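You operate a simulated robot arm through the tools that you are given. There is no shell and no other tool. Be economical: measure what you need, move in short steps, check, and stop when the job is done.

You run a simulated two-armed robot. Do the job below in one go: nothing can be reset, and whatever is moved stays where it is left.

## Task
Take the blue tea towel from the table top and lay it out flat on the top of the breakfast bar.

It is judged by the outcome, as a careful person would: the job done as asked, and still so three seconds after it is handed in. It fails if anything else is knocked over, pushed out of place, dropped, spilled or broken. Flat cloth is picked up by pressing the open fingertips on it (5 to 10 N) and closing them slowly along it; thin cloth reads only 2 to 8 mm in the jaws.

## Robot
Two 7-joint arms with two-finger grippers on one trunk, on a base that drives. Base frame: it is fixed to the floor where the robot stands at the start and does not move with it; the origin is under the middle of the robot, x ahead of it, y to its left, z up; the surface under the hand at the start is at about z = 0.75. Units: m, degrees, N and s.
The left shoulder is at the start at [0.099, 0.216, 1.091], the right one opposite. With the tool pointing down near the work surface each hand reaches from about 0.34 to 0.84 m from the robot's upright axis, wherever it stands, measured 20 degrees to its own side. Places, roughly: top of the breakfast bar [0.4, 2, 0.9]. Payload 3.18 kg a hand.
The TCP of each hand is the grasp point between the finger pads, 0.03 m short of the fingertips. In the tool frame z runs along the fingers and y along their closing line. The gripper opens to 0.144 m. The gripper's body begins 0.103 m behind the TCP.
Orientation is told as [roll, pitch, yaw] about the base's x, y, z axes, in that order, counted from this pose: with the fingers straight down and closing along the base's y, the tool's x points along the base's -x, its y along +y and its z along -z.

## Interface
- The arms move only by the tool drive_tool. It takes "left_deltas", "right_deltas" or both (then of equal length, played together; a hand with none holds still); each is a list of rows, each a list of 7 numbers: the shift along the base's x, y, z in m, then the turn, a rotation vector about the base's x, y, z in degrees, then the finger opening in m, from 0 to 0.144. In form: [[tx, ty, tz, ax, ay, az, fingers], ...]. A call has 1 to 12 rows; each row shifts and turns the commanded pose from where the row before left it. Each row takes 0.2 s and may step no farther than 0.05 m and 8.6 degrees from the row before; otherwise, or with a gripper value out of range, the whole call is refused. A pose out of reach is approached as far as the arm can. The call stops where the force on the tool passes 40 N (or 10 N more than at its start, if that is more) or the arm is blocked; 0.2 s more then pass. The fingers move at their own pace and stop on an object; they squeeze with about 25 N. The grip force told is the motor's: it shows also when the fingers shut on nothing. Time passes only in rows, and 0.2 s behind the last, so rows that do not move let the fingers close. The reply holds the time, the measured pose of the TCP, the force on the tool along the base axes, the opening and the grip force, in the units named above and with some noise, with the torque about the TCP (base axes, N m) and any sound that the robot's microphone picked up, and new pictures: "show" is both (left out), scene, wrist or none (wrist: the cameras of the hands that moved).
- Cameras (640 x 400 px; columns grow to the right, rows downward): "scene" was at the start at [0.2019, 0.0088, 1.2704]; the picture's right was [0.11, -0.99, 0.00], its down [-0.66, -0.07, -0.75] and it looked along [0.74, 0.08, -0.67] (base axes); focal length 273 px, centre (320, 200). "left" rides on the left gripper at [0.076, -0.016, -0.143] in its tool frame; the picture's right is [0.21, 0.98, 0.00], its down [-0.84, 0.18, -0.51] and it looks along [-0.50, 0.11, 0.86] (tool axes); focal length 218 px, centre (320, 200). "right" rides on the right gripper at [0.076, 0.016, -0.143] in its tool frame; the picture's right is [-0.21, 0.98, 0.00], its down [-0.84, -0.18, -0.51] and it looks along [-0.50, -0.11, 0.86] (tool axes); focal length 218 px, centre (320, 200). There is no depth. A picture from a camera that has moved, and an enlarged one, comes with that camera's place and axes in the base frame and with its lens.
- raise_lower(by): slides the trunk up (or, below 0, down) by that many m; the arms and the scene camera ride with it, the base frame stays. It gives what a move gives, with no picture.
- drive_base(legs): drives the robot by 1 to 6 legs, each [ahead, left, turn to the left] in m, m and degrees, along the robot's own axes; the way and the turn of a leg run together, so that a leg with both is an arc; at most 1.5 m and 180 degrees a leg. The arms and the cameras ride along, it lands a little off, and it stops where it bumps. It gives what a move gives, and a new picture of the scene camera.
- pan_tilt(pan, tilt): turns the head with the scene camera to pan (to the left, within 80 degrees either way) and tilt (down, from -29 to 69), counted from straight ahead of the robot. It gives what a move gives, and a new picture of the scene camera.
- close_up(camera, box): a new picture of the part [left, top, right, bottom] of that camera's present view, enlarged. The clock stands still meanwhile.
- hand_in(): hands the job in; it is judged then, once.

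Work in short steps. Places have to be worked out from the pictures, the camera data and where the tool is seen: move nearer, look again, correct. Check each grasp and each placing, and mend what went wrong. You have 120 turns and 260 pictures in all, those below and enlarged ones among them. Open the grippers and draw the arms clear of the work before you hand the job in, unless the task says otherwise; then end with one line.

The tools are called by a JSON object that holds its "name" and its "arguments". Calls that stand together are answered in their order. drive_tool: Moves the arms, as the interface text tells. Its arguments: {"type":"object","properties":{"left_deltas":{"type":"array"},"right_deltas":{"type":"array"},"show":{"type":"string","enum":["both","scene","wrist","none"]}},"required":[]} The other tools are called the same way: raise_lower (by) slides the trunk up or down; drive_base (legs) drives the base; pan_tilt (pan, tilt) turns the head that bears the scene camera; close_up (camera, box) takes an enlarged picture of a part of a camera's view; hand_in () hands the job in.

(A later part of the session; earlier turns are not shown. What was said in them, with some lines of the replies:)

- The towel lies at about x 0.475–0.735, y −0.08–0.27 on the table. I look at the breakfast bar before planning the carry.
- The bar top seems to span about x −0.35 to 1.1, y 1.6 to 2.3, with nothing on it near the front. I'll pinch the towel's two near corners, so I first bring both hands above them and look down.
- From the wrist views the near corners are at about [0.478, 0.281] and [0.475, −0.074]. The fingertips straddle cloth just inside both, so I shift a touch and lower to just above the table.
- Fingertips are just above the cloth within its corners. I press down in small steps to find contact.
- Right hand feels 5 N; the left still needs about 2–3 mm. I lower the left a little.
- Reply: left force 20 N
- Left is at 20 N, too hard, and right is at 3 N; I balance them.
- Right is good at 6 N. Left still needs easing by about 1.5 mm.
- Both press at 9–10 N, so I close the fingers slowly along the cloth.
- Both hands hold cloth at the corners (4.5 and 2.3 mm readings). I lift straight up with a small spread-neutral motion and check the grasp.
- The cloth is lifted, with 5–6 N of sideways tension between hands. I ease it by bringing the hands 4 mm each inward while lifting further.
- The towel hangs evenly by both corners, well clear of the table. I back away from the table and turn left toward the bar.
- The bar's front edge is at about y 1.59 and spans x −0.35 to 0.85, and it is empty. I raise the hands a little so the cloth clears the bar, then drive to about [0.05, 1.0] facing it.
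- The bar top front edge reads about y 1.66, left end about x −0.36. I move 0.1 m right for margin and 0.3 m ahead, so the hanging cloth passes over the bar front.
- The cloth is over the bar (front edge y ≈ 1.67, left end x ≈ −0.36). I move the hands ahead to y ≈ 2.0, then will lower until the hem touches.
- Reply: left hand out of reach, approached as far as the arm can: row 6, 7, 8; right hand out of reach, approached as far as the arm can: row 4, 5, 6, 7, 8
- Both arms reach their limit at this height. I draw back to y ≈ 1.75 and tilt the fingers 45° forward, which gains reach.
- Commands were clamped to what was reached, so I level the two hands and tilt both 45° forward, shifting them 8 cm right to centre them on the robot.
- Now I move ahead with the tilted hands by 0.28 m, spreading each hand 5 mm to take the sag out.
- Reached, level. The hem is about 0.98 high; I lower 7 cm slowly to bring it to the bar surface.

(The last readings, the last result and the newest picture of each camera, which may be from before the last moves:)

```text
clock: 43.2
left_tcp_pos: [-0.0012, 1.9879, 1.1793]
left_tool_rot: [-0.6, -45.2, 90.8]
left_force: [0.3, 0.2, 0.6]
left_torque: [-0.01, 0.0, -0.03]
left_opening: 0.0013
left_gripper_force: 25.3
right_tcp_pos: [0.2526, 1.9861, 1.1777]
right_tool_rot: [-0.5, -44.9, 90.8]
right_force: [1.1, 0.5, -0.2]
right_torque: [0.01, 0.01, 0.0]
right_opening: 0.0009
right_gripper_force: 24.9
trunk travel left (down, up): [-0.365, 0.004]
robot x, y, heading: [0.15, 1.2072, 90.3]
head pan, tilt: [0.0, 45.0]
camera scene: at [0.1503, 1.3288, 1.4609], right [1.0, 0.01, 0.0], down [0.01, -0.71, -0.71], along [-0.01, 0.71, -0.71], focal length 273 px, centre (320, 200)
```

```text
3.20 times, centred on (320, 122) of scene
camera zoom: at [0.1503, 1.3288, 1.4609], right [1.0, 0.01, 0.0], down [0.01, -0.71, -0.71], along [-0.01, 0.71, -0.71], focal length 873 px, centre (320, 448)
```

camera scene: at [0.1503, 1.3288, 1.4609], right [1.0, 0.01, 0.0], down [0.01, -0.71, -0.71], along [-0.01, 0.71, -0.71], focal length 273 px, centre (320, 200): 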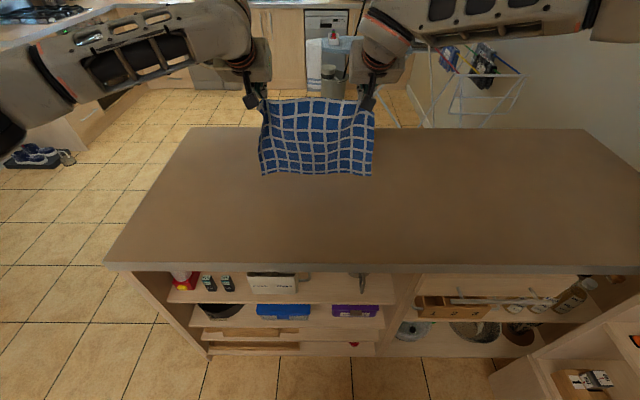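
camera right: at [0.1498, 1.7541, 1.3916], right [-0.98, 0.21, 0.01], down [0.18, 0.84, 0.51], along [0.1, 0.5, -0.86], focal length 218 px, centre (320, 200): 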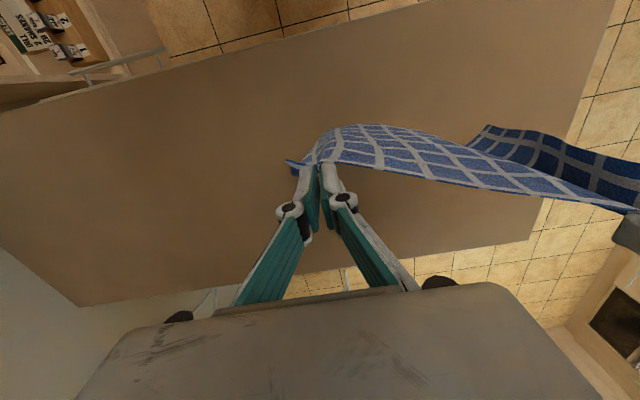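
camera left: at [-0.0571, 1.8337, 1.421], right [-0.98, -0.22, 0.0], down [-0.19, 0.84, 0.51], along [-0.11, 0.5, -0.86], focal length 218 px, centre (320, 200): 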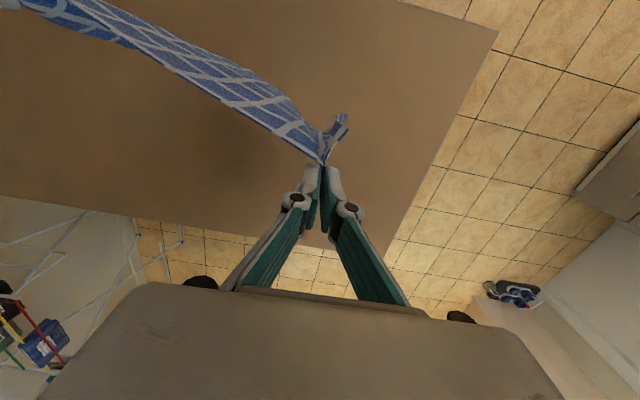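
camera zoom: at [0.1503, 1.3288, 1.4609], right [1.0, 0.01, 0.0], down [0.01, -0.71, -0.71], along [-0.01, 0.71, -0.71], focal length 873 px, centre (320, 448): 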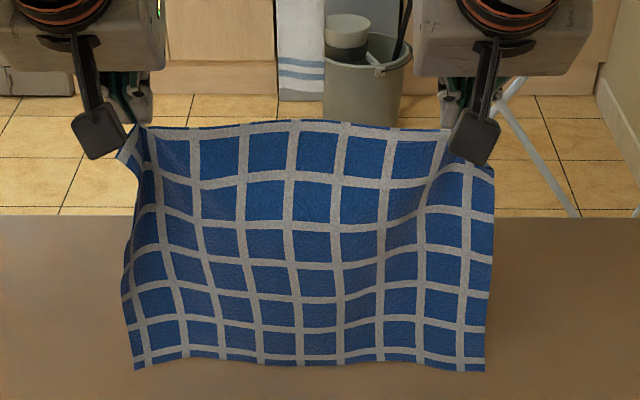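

The hem is at the bar surface around y ≈ 2.0. I lay the cloth by lowering while drawing back at 45°, half-way first.

{"name": "drive_tool", "arguments": {"left_deltas": [[0, -0.01, -0.02, 0, 0, 0, 0], [0, -0.02, -0.02, 0, 0, 0, 0], [0, -0.022, -0.02, 0, 0, 0, 0], [0, -0.022, -0.02, 0, 0, 0, 0], [0, -0.022, -0.02, 0, 0, 0, 0], [0, -0.022, -0.02, 0, 0, 0, 0]], "right_deltas": [[0, -0.01, -0.02, 0, 0, 0, 0], [0, -0.02, -0.02, 0, 0, 0, 0], [0, -0.022, -0.02, 0, 0, 0, 0], [0, -0.022, -0.02, 0, 0, 0, 0], [0, -0.022, -0.02, 0, 0, 0, 0], [0, -0.022, -0.02, 0, 0, 0, 0]], "show": "both"}}

```text
clock: 44.6
left_tcp_pos: [-0.0033, 1.8686, 1.059]
left_tool_rot: [-0.7, -45.1, 90.9]
left_force: [-0.6, 0.3, -0.7]
left_torque: [0.0, 0.03, -0.02]
left_opening: 0.001
left_gripper_force: 25.0
right_tcp_pos: [0.2517, 1.8694, 1.0566]
right_tool_rot: [-0.5, -45.1, 90.7]
right_force: [-0.9, 0.5, 0.6]
right_torque: [-0.01, -0.04, -0.03]
right_opening: 0.0012
right_gripper_force: 25.7
trunk travel left (down, up): [-0.365, 0.004]
robot x, y, heading: [0.1482, 1.2076, 90.5]
head pan, tilt: [0.0, 45.0]
camera scene: at [0.1498, 1.3289, 1.4608], right [1.0, 0.01, 0.0], down [0.01, -0.71, -0.71], along [-0.01, 0.71, -0.71], focal length 273 px, centre (320, 200)
camera right: at [0.2351, 1.7152, 1.1029], right [-0.98, 0.14, 0.14], down [0.17, 0.24, 0.96], along [0.1, 0.96, -0.26], focal length 218 px, centre (320, 200)
camera left: at [0.0138, 1.7143, 1.106], right [-0.98, -0.15, -0.16], down [-0.19, 0.23, 0.95], along [-0.11, 0.96, -0.26], focal length 218 px, centre (320, 200)
```

scene: 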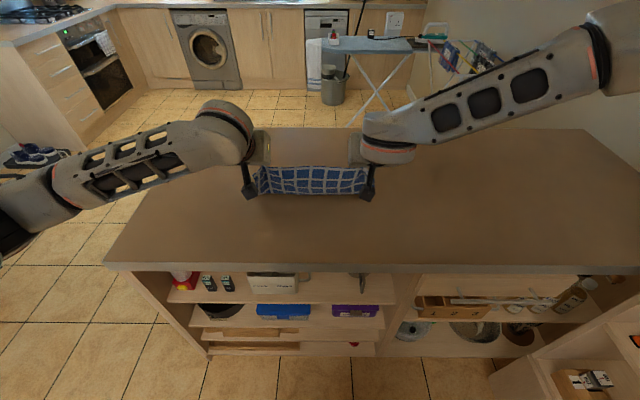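
right: 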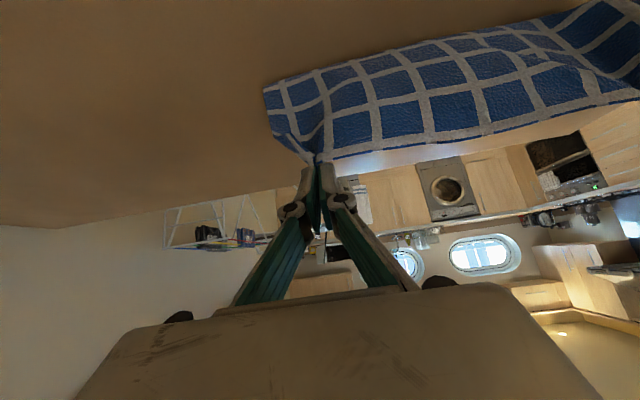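
left: 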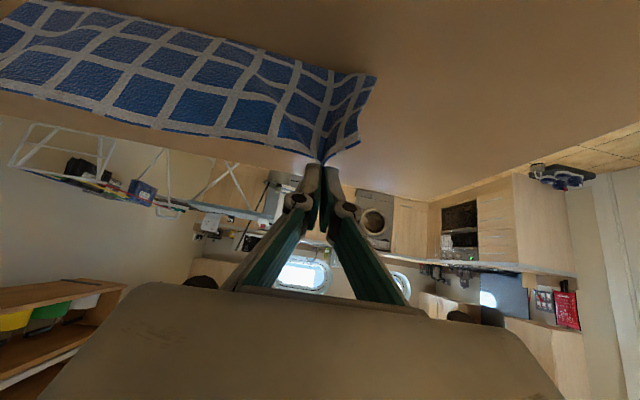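

About half of the cloth is laid behind the hands (fold line about y 1.92). I carry on at the same slope down to near the surface.

{"name": "drive_tool", "arguments": {"left_deltas": [[0, -0.022, -0.02, 0, 0, 0, 0], [0, -0.022, -0.02, 0, 0, 0, 0], [0, -0.024, -0.02, 0, 0, 0, 0], [0, -0.024, -0.02, 0, 0, 0, 0], [0, -0.024, -0.02, 0, 0, 0, 0]], "right_deltas": [[0, -0.022, -0.02, 0, 0, 0, 0], [0, -0.022, -0.02, 0, 0, 0, 0], [0, -0.024, -0.02, 0, 0, 0, 0], [0, -0.024, -0.02, 0, 0, 0, 0], [0, -0.024, -0.02, 0, 0, 0, 0]], "show": "both"}}

```text
clock: 45.8
left_tcp_pos: [-0.0066, 1.7532, 0.959]
left_tool_rot: [-0.5, -45.0, 91.0]
left_force: [-1.3, -0.3, 0.5]
left_torque: [0.02, 0.0, -0.03]
left_opening: 0.001
left_gripper_force: 25.0
right_tcp_pos: [0.2479, 1.7524, 0.9615]
right_tool_rot: [-0.6, -45.1, 90.9]
right_force: [-0.7, -0.2, -0.2]
right_torque: [0.02, -0.04, -0.03]
right_opening: 0.0014
right_gripper_force: 25.2
trunk travel left (down, up): [-0.365, 0.004]
robot x, y, heading: [0.1496, 1.2075, 90.6]
head pan, tilt: [0.0, 45.0]
camera scene: at [0.148, 1.3279, 1.461], right [1.0, 0.01, 0.0], down [0.01, -0.71, -0.71], along [-0.01, 0.71, -0.71], focal length 273 px, centre (320, 200)
camera right: at [0.2317, 1.5965, 1.0071], right [-0.98, 0.14, 0.14], down [0.17, 0.24, 0.96], along [0.1, 0.96, -0.26], focal length 218 px, centre (320, 200)
camera left: at [0.0111, 1.5988, 1.0053], right [-0.98, -0.15, -0.16], down [-0.19, 0.23, 0.95], along [-0.11, 0.96, -0.26], focal length 218 px, centre (320, 200)
```

scene: 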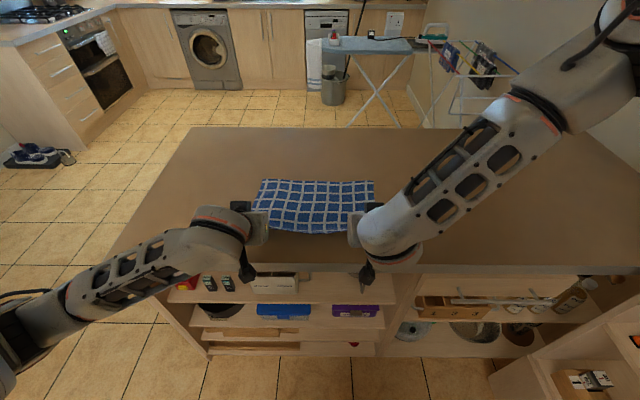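
right: 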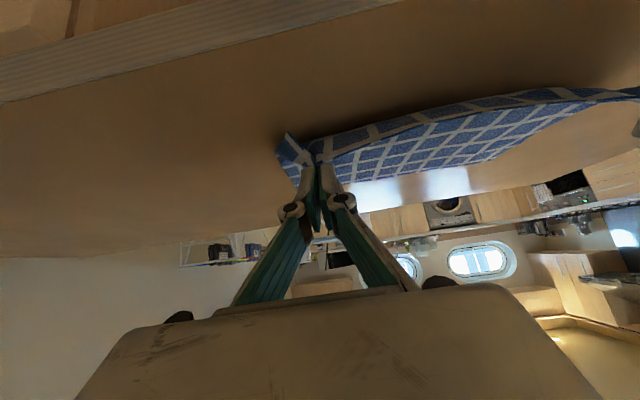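
left: 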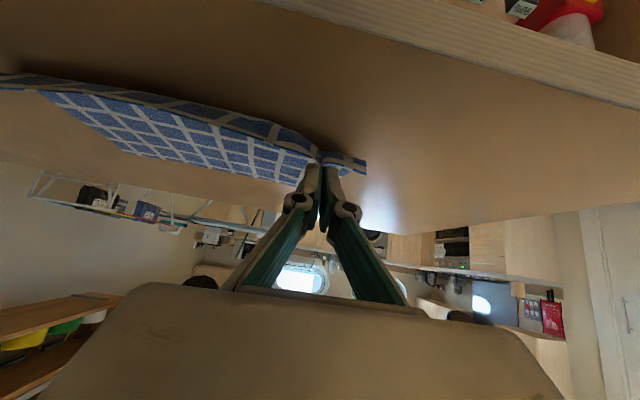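

It is laying down well: far hem at about y 1.98. I bring the grips back 3 cm more and down to the surface.

{"name": "drive_tool", "arguments": {"left_deltas": [[0, -0.015, -0.01, 0, 0, 0, 0], [-0.002, -0.014, -0.01, 0, 0, 0, 0], [-0.003, -0.006, -0.005, 0, 0, 0, 0], [0, 0, 0, 0, 0, 0, 0]], "right_deltas": [[0, -0.015, -0.012, 0, 0, 0, 0], [0.002, -0.014, -0.01, 0, 0, 0, 0], [0.003, -0.006, -0.005, 0, 0, 0, 0], [0, 0, 0, 0, 0, 0, 0]], "show": "scene"}}

{"name": "close_up", "arguments": {"camera": "scene", "box": [220, 150, 420, 275]}}

```text
clock: 46.8
left_tcp_pos: [-0.0074, 1.7187, 0.9336]
left_tool_rot: [-0.6, -45.0, 90.8]
left_force: [0.3, 0.7, -0.7]
left_torque: [-0.02, 0.0, -0.02]
left_opening: 0.0011
left_gripper_force: 24.8
right_tcp_pos: [0.248, 1.7212, 0.9382]
right_tool_rot: [-0.8, -44.7, 90.7]
right_force: [0.9, 0.3, 0.0]
right_torque: [-0.01, -0.01, 0.04]
right_opening: 0.0013
right_gripper_force: 25.1
right hand out of reach, approached as far as the arm can: row 2, 3
trunk travel left (down, up): [-0.365, 0.004]
robot x, y, heading: [0.1516, 1.2082, 90.6]
head pan, tilt: [0.0, 45.0]
camera scene: at [0.1507, 1.3298, 1.4607], right [1.0, 0.01, 0.0], down [0.01, -0.71, -0.71], along [-0.01, 0.71, -0.71], focal length 273 px, centre (320, 200)
```

scene: 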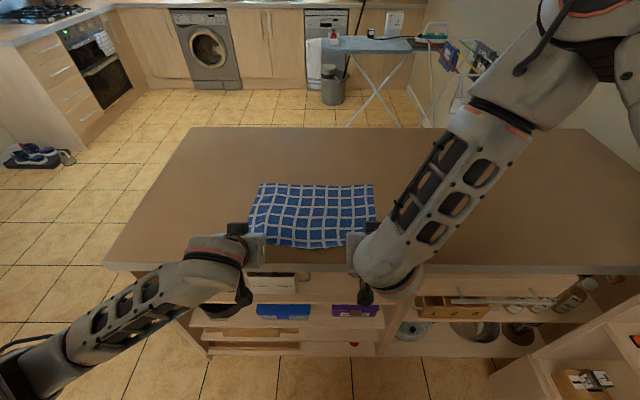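

```text
3.20 times, centred on (320, 212) of scene
camera zoom: at [0.1507, 1.3298, 1.4607], right [1.0, 0.01, 0.0], down [0.01, -0.71, -0.71], along [-0.01, 0.71, -0.71], focal length 873 px, centre (320, 160)
```

zoom: 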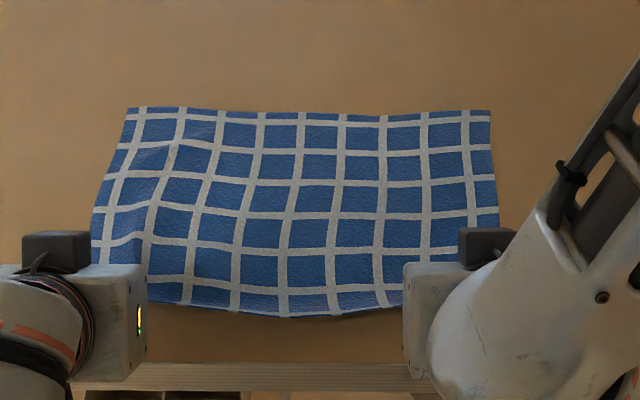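

The towel is laid nearly flat within the bar. The right hand is a few mm above the surface at a limit, so I lower the trunk a little to bring both fingertips to light contact.

{"name": "raise_lower", "arguments": {"by": -0.005}}

```text
clock: 47.4
left_tcp_pos: [-0.0074, 1.7191, 0.9277]
left_tool_rot: [-0.4, -44.9, 90.9]
left_force: [0.2, 0.5, 0.5]
left_torque: [-0.04, 0.02, 0.0]
left_opening: 0.0006
left_gripper_force: 25.7
right_tcp_pos: [0.248, 1.7194, 0.932]
right_tool_rot: [-0.7, -44.8, 90.7]
right_force: [0.6, -0.3, -0.6]
right_torque: [0.03, -0.02, 0.0]
right_opening: 0.0009
right_gripper_force: 25.1
trunk travel left (down, up): [-0.36, 0.009]
robot x, y, heading: [0.1539, 1.2078, 90.4]
head pan, tilt: [0.0, 45.0]
```

No contact yet, so the bar is slightly lower. I level the left hand with the right and lower further.

{"name": "drive_tool", "arguments": {"left_deltas": [[0, 0, 0.004, 0, 0, 0, 0]], "show": "none"}}

{"name": "raise_lower", "arguments": {"by": -0.006}}

{"name": "raise_lower", "arguments": {"by": -0.004}}

```text
clock: 47.8
left_tcp_pos: [-0.0078, 1.7195, 0.9323]
left_tool_rot: [-0.6, -45.0, 90.8]
left_force: [-0.3, 0.7, -0.2]
left_torque: [-0.02, 0.02, 0.04]
left_opening: 0.0008
left_gripper_force: 25.4
right_tcp_pos: [0.2473, 1.7206, 0.933]
right_tool_rot: [-0.8, -44.8, 90.6]
right_force: [0.9, 0.0, 0.5]
right_torque: [0.02, 0.04, 0.0]
right_opening: 0.001
right_gripper_force: 24.8
trunk travel left (down, up): [-0.36, 0.009]
robot x, y, heading: [0.1489, 1.2074, 90.5]
head pan, tilt: [0.0, 45.0]
```

```text
clock: 48.5
left_tcp_pos: [-0.0623, 1.7176, 0.9105]
left_tool_rot: [13.2, -44.4, 80.6]
left_force: [1.6, 0.0, 2.5]
left_torque: [0.01, -0.09, 0.01]
left_opening: 0.0003
left_gripper_force: 25.1
right_tcp_pos: [0.2469, 1.7204, 0.9272]
right_tool_rot: [-0.6, -44.7, 90.8]
right_force: [-1.7, 0.1, -0.4]
right_torque: [-0.04, 0.1, 0.04]
right_opening: 0.0013
right_gripper_force: 25.2
trunk travel left (down, up): [-0.354, 0.015]
robot x, y, heading: [0.1516, 1.2095, 90.8]
head pan, tilt: [0.0, 45.0]
stopped: the arm was blocked; the commanded pose is now the measured one
```

```text
clock: 48.8
left_tcp_pos: [-0.0861, 1.7181, 0.9084]
left_tool_rot: [20.2, -44.4, 73.9]
left_force: [2.5, -4.3, 10.9]
left_torque: [-0.04, -0.13, -0.06]
left_opening: 0.0003
left_gripper_force: 24.9
right_tcp_pos: [0.2456, 1.7197, 0.9261]
right_tool_rot: [-0.8, -44.7, 90.8]
right_force: [-1.0, 0.3, -0.4]
right_torque: [-0.04, -0.02, -0.01]
right_opening: 0.0009
right_gripper_force: 25.1
trunk travel left (down, up): [-0.352, 0.017]
robot x, y, heading: [0.1498, 1.2066, 90.4]
head pan, tilt: [0.0, 45.0]
stopped: the force on the tool passed its limit at 52 N (the readings are from after the stop); the commanded pose is now the measured one
```

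The left arm has been pushed by something – probably its forearm met the bar edge. I look before doing anything else.

{"name": "raise_lower", "arguments": {"by": 0.01}}

{"name": "close_up", "arguments": {"camera": "scene", "box": [0, 0, 640, 400]}}

{"name": "close_up", "arguments": {"camera": "left", "box": [0, 0, 640, 400]}}

```text
clock: 49.4
left_tcp_pos: [-0.1315, 1.713, 0.9086]
left_tool_rot: [31.8, -40.4, 64.2]
left_force: [-2.3, -0.1, 4.0]
left_torque: [0.06, 0.07, 0.0]
left_opening: 0.0
left_gripper_force: 24.7
right_tcp_pos: [0.2462, 1.722, 0.9364]
right_tool_rot: [-0.8, -44.8, 90.7]
right_force: [-0.4, -0.1, -0.3]
right_torque: [0.0, -0.01, -0.01]
right_opening: 0.0011
right_gripper_force: 25.4
trunk travel left (down, up): [-0.363, 0.006]
robot x, y, heading: [0.1495, 1.2101, 90.5]
head pan, tilt: [0.0, 45.0]
stopped: the arm was blocked; the commanded pose is now the measured one
```

```text
1.00 times, centred on (320, 200) of scene (not enlarged: the box is as wide or as high as the picture)
camera zoom: at [0.1502, 1.3296, 1.4591], right [1.0, 0.01, 0.0], down [0.01, -0.71, -0.71], along [-0.01, 0.71, -0.71], focal length 273 px, centre (320, 200)
```

zoom: 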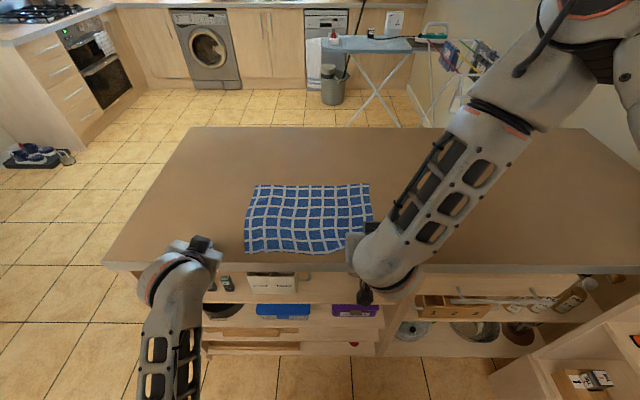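

```text
1.00 times, centred on (320, 200) of left (not enlarged: the box is as wide or as high as the picture)
camera zoom: at [-0.1085, 1.5565, 0.944], right [-0.96, -0.08, 0.26], down [0.23, 0.22, 0.95], along [-0.14, 0.97, -0.19], focal length 218 px, centre (320, 200)
```

zoom: 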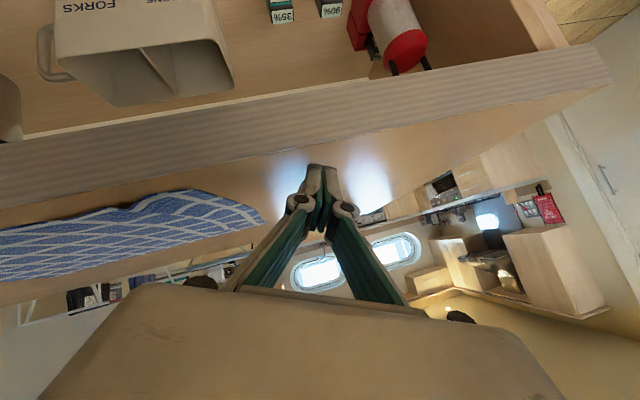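

The left hand slid off the cloth to the side, and the towel still lies flat with its left part free. I lift the left hand straight up, gently.

{"name": "drive_tool", "arguments": {"left_deltas": [[0, 0, 0.01, 0, 0, 0, 0], [0, 0, 0.02, 0, 0, 0, 0], [0, 0, 0.02, 0, 0, 0, 0]], "show": "scene"}}

```text
clock: 50.4
left_tcp_pos: [-0.1618, 1.7086, 0.9531]
left_tool_rot: [38.8, -36.6, 58.7]
left_force: [-1.1, -0.5, -0.1]
left_torque: [-0.03, 0.04, -0.01]
left_opening: 0.0
left_gripper_force: 25.0
right_tcp_pos: [0.2465, 1.7209, 0.9355]
right_tool_rot: [-0.7, -44.8, 90.7]
right_force: [-0.4, 0.0, 0.3]
right_torque: [-0.01, 0.01, -0.01]
right_opening: 0.0008
right_gripper_force: 24.7
trunk travel left (down, up): [-0.363, 0.006]
robot x, y, heading: [0.1551, 1.2046, 90.6]
head pan, tilt: [0.0, 45.0]
stopped in row 3 (left hand): the arm was blocked; the commanded pose is now the measured one
camera scene: at [0.1503, 1.3293, 1.4591], right [1.0, 0.01, 0.0], down [0.01, -0.71, -0.71], along [-0.01, 0.71, -0.71], focal length 273 px, centre (320, 200)
```

scene: 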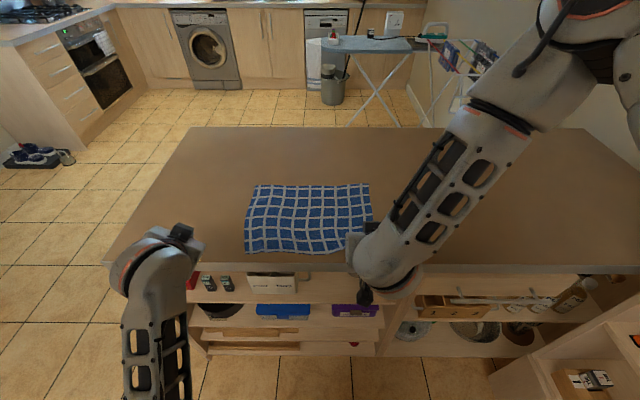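

The left hand is clear of the bar now. It still drifts left as if its elbow rubs; I move it up and ahead, away from the trunk.

{"name": "drive_tool", "arguments": {"left_deltas": [[-0.01, 0.02, 0.02, 0, 0, 0, 0], [-0.01, 0.02, 0.02, 0, 0, 0, 0], [0, 0.02, 0.03, 0, 0, 0, 0], [0, 0.01, 0.03, 0, 0, 0, 0]], "show": "scene"}}

```text
clock: 51.3
left_tcp_pos: [-0.2252, 1.7682, 1.0329]
left_tool_rot: [47.9, -30.7, 53.6]
left_force: [0.1, 0.2, 0.2]
left_torque: [-0.01, -0.01, -0.03]
left_opening: 0.0003
left_gripper_force: 25.2
right_tcp_pos: [0.2464, 1.7202, 0.9365]
right_tool_rot: [-0.8, -44.8, 90.7]
right_force: [0.9, -0.1, 0.1]
right_torque: [0.0, -0.01, -0.03]
right_opening: 0.0009
right_gripper_force: 24.6
trunk travel left (down, up): [-0.363, 0.006]
robot x, y, heading: [0.1474, 1.2071, 90.5]
head pan, tilt: [0.0, 45.0]
stopped in row 4 (left hand): the arm was blocked; the commanded pose is now the measured one
camera scene: at [0.1504, 1.3296, 1.4591], right [1.0, 0.01, 0.0], down [0.01, -0.71, -0.71], along [-0.01, 0.71, -0.71], focal length 273 px, centre (320, 200)
```

scene: 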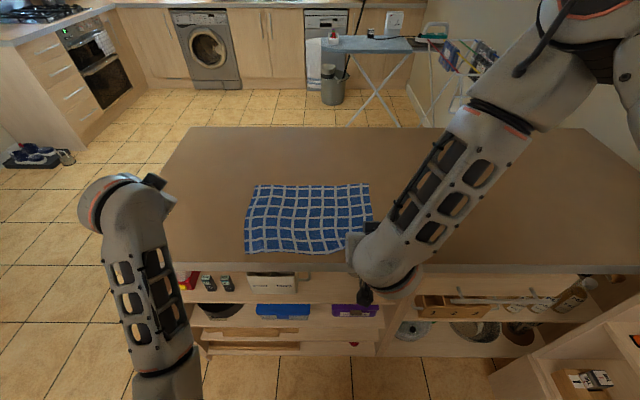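

Left hand is clear. For the right, I lessen the tilt by 22° to bring the wrist away from its limit, then lower toward the surface.

{"name": "drive_tool", "arguments": {"right_deltas": [[0, 0, 0, -7.5, 0, 0, 0], [0, 0, 0, -7.5, 0, 0, 0], [0, 0, 0, -7.5, 0, 0, 0], [0, 0, -0.008, 0, 0, 0, 0], [0, 0, -0.005, 0, 0, 0, 0], [0, 0, -0.003, 0, 0, 0, 0], [0, 0, 0, 0, 0, 0, 0]], "show": "both"}}

```text
clock: 52.9
left_tcp_pos: [-0.2254, 1.7674, 1.0317]
left_tool_rot: [47.8, -30.6, 53.6]
left_force: [0.5, -0.1, -0.5]
left_torque: [0.02, -0.01, 0.02]
left_opening: 0.0
left_gripper_force: 24.9
right_tcp_pos: [0.2465, 1.72, 0.9202]
right_tool_rot: [-0.5, -22.3, 90.4]
right_force: [-0.2, -0.8, 0.2]
right_torque: [0.0, 0.01, 0.0]
right_opening: 0.0017
right_gripper_force: 24.5
trunk travel left (down, up): [-0.363, 0.006]
robot x, y, heading: [0.1572, 1.2095, 90.5]
head pan, tilt: [0.0, 45.0]
camera scene: at [0.1505, 1.3293, 1.4591], right [1.0, 0.01, 0.0], down [0.01, -0.71, -0.71], along [-0.01, 0.71, -0.71], focal length 273 px, centre (320, 200)
camera right: at [0.2293, 1.5956, 1.024], right [-0.98, 0.19, 0.07], down [0.17, 0.59, 0.79], along [0.11, 0.79, -0.61], focal length 218 px, centre (320, 200)
```

scene: 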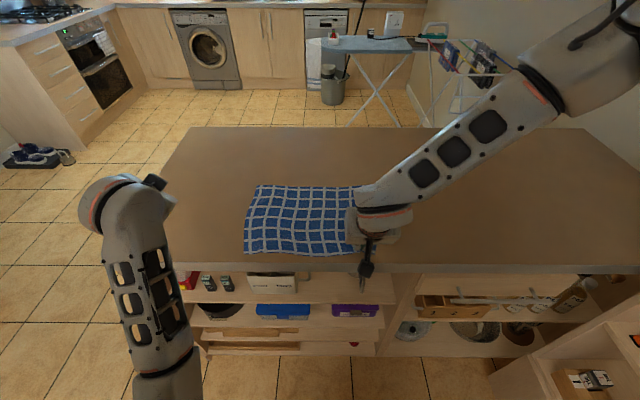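
right: 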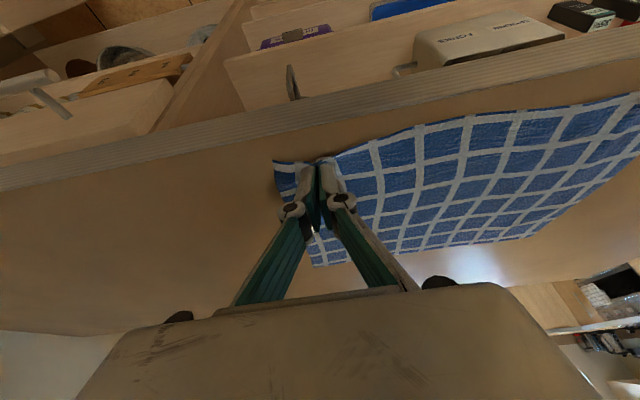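

Still a few mm above. I lower until light contact.

{"name": "drive_tool", "arguments": {"right_deltas": [[0, 0, -0.003, 0, 0, 0, 0], [0, 0, -0.003, 0, 0, 0, 0], [0, 0, -0.002, 0, 0, 0, 0], [0, 0, 0, 0, 0, 0, 0]], "show": "none"}}

```text
clock: 53.9
left_tcp_pos: [-0.226, 1.7676, 1.0329]
left_tool_rot: [47.8, -30.8, 53.7]
left_force: [0.5, -0.5, -0.2]
left_torque: [-0.03, 0.0, 0.04]
left_opening: 0.0001
left_gripper_force: 25.3
right_tcp_pos: [0.246, 1.7211, 0.9115]
right_tool_rot: [-0.5, -22.5, 90.4]
right_force: [0.5, -0.2, 9.1]
right_torque: [-0.02, -0.03, -0.03]
right_opening: 0.0009
right_gripper_force: 25.0
trunk travel left (down, up): [-0.363, 0.006]
robot x, y, heading: [0.1495, 1.2095, 90.6]
head pan, tilt: [0.0, 45.0]
```

In contact at 9 N. I open slowly so the tips spread the pinched fold out, then raise.

{"name": "drive_tool", "arguments": {"right_deltas": [[0, 0, 0.0005, 0, 0, 0, 0.006], [0, 0, 0, 0, 0, 0, 0.012], [0, 0, 0, 0, 0, 0, 0.018], [0, 0, 0, 0, 0, 0, 0.024], [0, 0, 0, 0, 0, 0, 0.03], [0, 0, 0, 0, 0, 0, 0.036], [0, 0, 0, 0, 0, 0, 0.042], [0, 0, 0, 0, 0, 0, 0.048], [0, 0, 0, 0, 0, 0, 0.054], [0, 0, 0, 0, 0, 0, 0.06]], "show": "wrist"}}

```text
clock: 56.1
left_tcp_pos: [-0.2256, 1.7688, 1.0316]
left_tool_rot: [48.0, -30.7, 53.8]
left_force: [-0.6, -0.8, -0.8]
left_torque: [0.0, 0.01, 0.01]
left_opening: 0.0
left_gripper_force: 25.1
right_tcp_pos: [0.247, 1.7209, 0.9129]
right_tool_rot: [-0.4, -22.3, 90.5]
right_force: [0.9, 0.4, 2.1]
right_torque: [0.01, 0.05, -0.01]
right_opening: 0.0601
right_gripper_force: 0.0
trunk travel left (down, up): [-0.363, 0.006]
robot x, y, heading: [0.1503, 1.2067, 90.4]
head pan, tilt: [0.0, 45.0]
camera right: at [0.2299, 1.5965, 1.0163], right [-0.98, 0.19, 0.07], down [0.17, 0.59, 0.79], along [0.11, 0.79, -0.61], focal length 218 px, centre (320, 200)
```

right: 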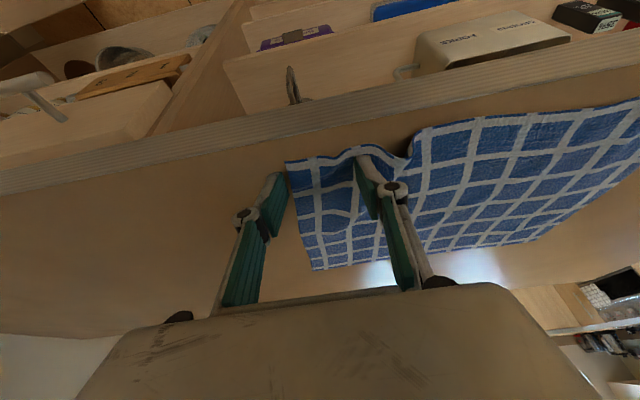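

The inner finger pushed up a small wrinkle. I raise the right hand clear and see what remains.

{"name": "drive_tool", "arguments": {"right_deltas": [[0, 0, 0.02, 0, 0, 0, 0.06], [0, 0, 0.04, 0, 0, 0, 0.06], [0, 0, 0.04, 0, 0, 0, 0.06], [0.03, 0, 0.03, 0, 0, 0, 0.06], [0.04, 0, 0.02, 0, 0, 0, 0.06], [0.04, 0, 0.0, 0, 0, 0, 0.06]], "show": "scene"}}

{"name": "close_up", "arguments": {"camera": "scene", "box": [210, 150, 410, 275]}}

```text
clock: 57.5
left_tcp_pos: [-0.2233, 1.7686, 1.0318]
left_tool_rot: [47.8, -30.5, 53.6]
left_force: [-0.3, 0.2, 0.1]
left_torque: [-0.01, 0.02, 0.03]
left_opening: 0.0001
left_gripper_force: 24.8
right_tcp_pos: [0.3619, 1.7185, 1.0638]
right_tool_rot: [-0.6, -22.2, 90.5]
right_force: [0.5, -0.4, -0.2]
right_torque: [0.03, 0.06, 0.02]
right_opening: 0.06
right_gripper_force: 0.1
trunk travel left (down, up): [-0.363, 0.006]
robot x, y, heading: [0.1531, 1.2083, 90.1]
head pan, tilt: [0.0, 45.0]
camera scene: at [0.1526, 1.3291, 1.4591], right [1.0, 0.01, 0.0], down [0.0, -0.71, -0.71], along [-0.01, 0.71, -0.71], focal length 273 px, centre (320, 200)
```

scene: 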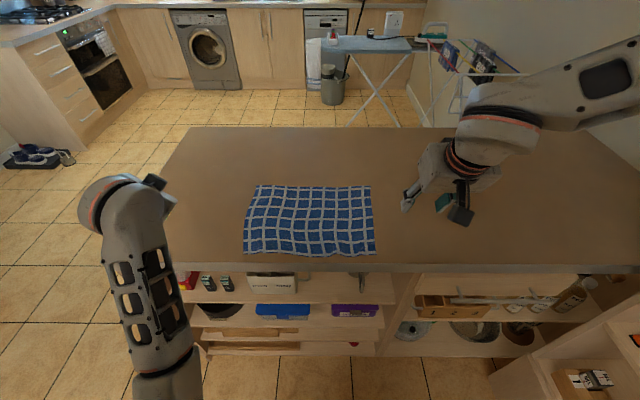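

```text
3.20 times, centred on (310, 212) of scene
camera zoom: at [0.1526, 1.3291, 1.4591], right [1.0, 0.01, 0.0], down [0.0, -0.71, -0.71], along [-0.01, 0.71, -0.71], focal length 873 px, centre (352, 160)
```

zoom: 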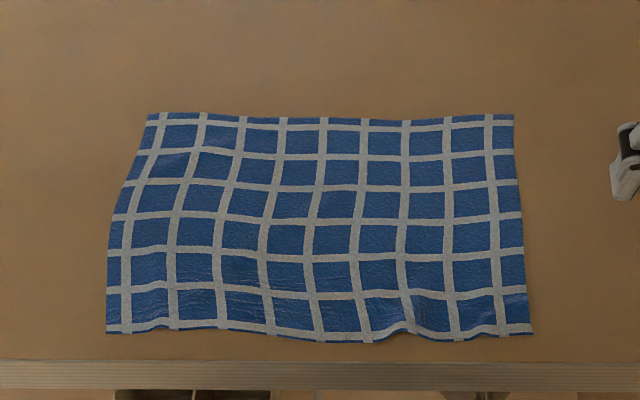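

The towel lies flat and square, wholly on the bar, with only slight ripples. I open the left gripper in the air and back the robot off.

{"name": "drive_tool", "arguments": {"left_deltas": [[0, 0, 0, 0, 0, 0, 0.06], [0, 0, 0, 0, 0, 0, 0.06]], "show": "none"}}

{"name": "drive_base", "arguments": {"legs": [[-0.4, 0, 0]]}}

{"name": "close_up", "arguments": {"camera": "scene", "box": [200, 40, 440, 190]}}

```text
clock: 58.1
left_tcp_pos: [-0.2254, 1.7671, 1.0311]
left_tool_rot: [47.8, -30.7, 53.8]
left_force: [-0.5, 0.0, -0.7]
left_torque: [0.03, -0.02, -0.01]
left_opening: 0.06
left_gripper_force: 0.1
right_tcp_pos: [0.3595, 1.72, 1.0642]
right_tool_rot: [-0.6, -22.3, 90.4]
right_force: [-0.5, -0.1, 0.3]
right_torque: [0.0, 0.0, 0.04]
right_opening: 0.0601
right_gripper_force: 0.1
trunk travel left (down, up): [-0.363, 0.006]
robot x, y, heading: [0.15, 1.2069, 90.7]
head pan, tilt: [0.0, 45.0]
```

```text
clock: 60.6
left_tcp_pos: [-0.2193, 1.3639, 1.0315]
left_tool_rot: [47.9, -30.7, 53.2]
left_force: [0.1, -0.1, 0.0]
left_torque: [-0.01, -0.01, -0.04]
left_opening: 0.0599
left_gripper_force: 0.2
right_tcp_pos: [0.3661, 1.3111, 1.0641]
right_tool_rot: [-0.5, -22.2, 90.1]
right_force: [0.0, -0.2, 0.8]
right_torque: [0.02, -0.03, -0.04]
right_opening: 0.0601
right_gripper_force: 0.1
trunk travel left (down, up): [-0.363, 0.006]
robot x, y, heading: [0.1557, 0.8026, 90.2]
head pan, tilt: [0.0, 45.0]
camera scene: at [0.1535, 0.9218, 1.4592], right [1.0, 0.0, 0.0], down [0.0, -0.71, -0.71], along [0.0, 0.71, -0.71], focal length 273 px, centre (320, 200)
```

scene: 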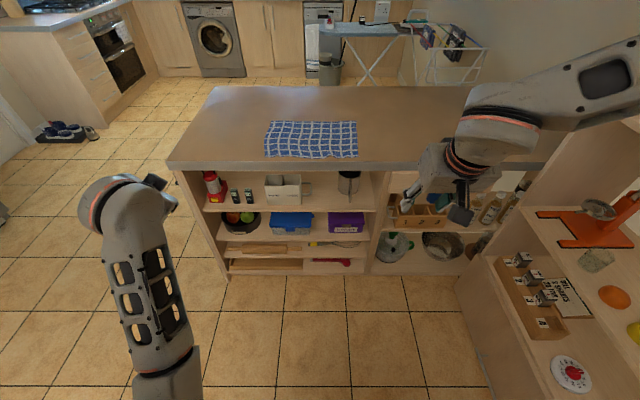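

```text
2.67 times, centred on (320, 115) of scene
camera zoom: at [0.1535, 0.9218, 1.4592], right [1.0, 0.0, 0.0], down [0.0, -0.71, -0.71], along [0.0, 0.71, -0.71], focal length 728 px, centre (320, 427)
```

zoom: 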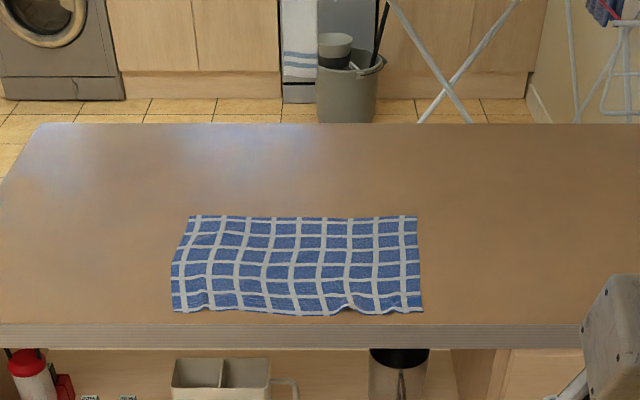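

The towel lies flat and unfolded on the bar, the shelf items look undisturbed, and both arms are clear with grippers open. I hand in.

{"name": "hand_in", "arguments": {}}

```text
The job is handed in.
```

The blue tea towel is laid out flat on top of the breakfast bar, with only slight ripples along its near edge; the left hand slipped off its corner during laying, but nothing else appears to have been moved.
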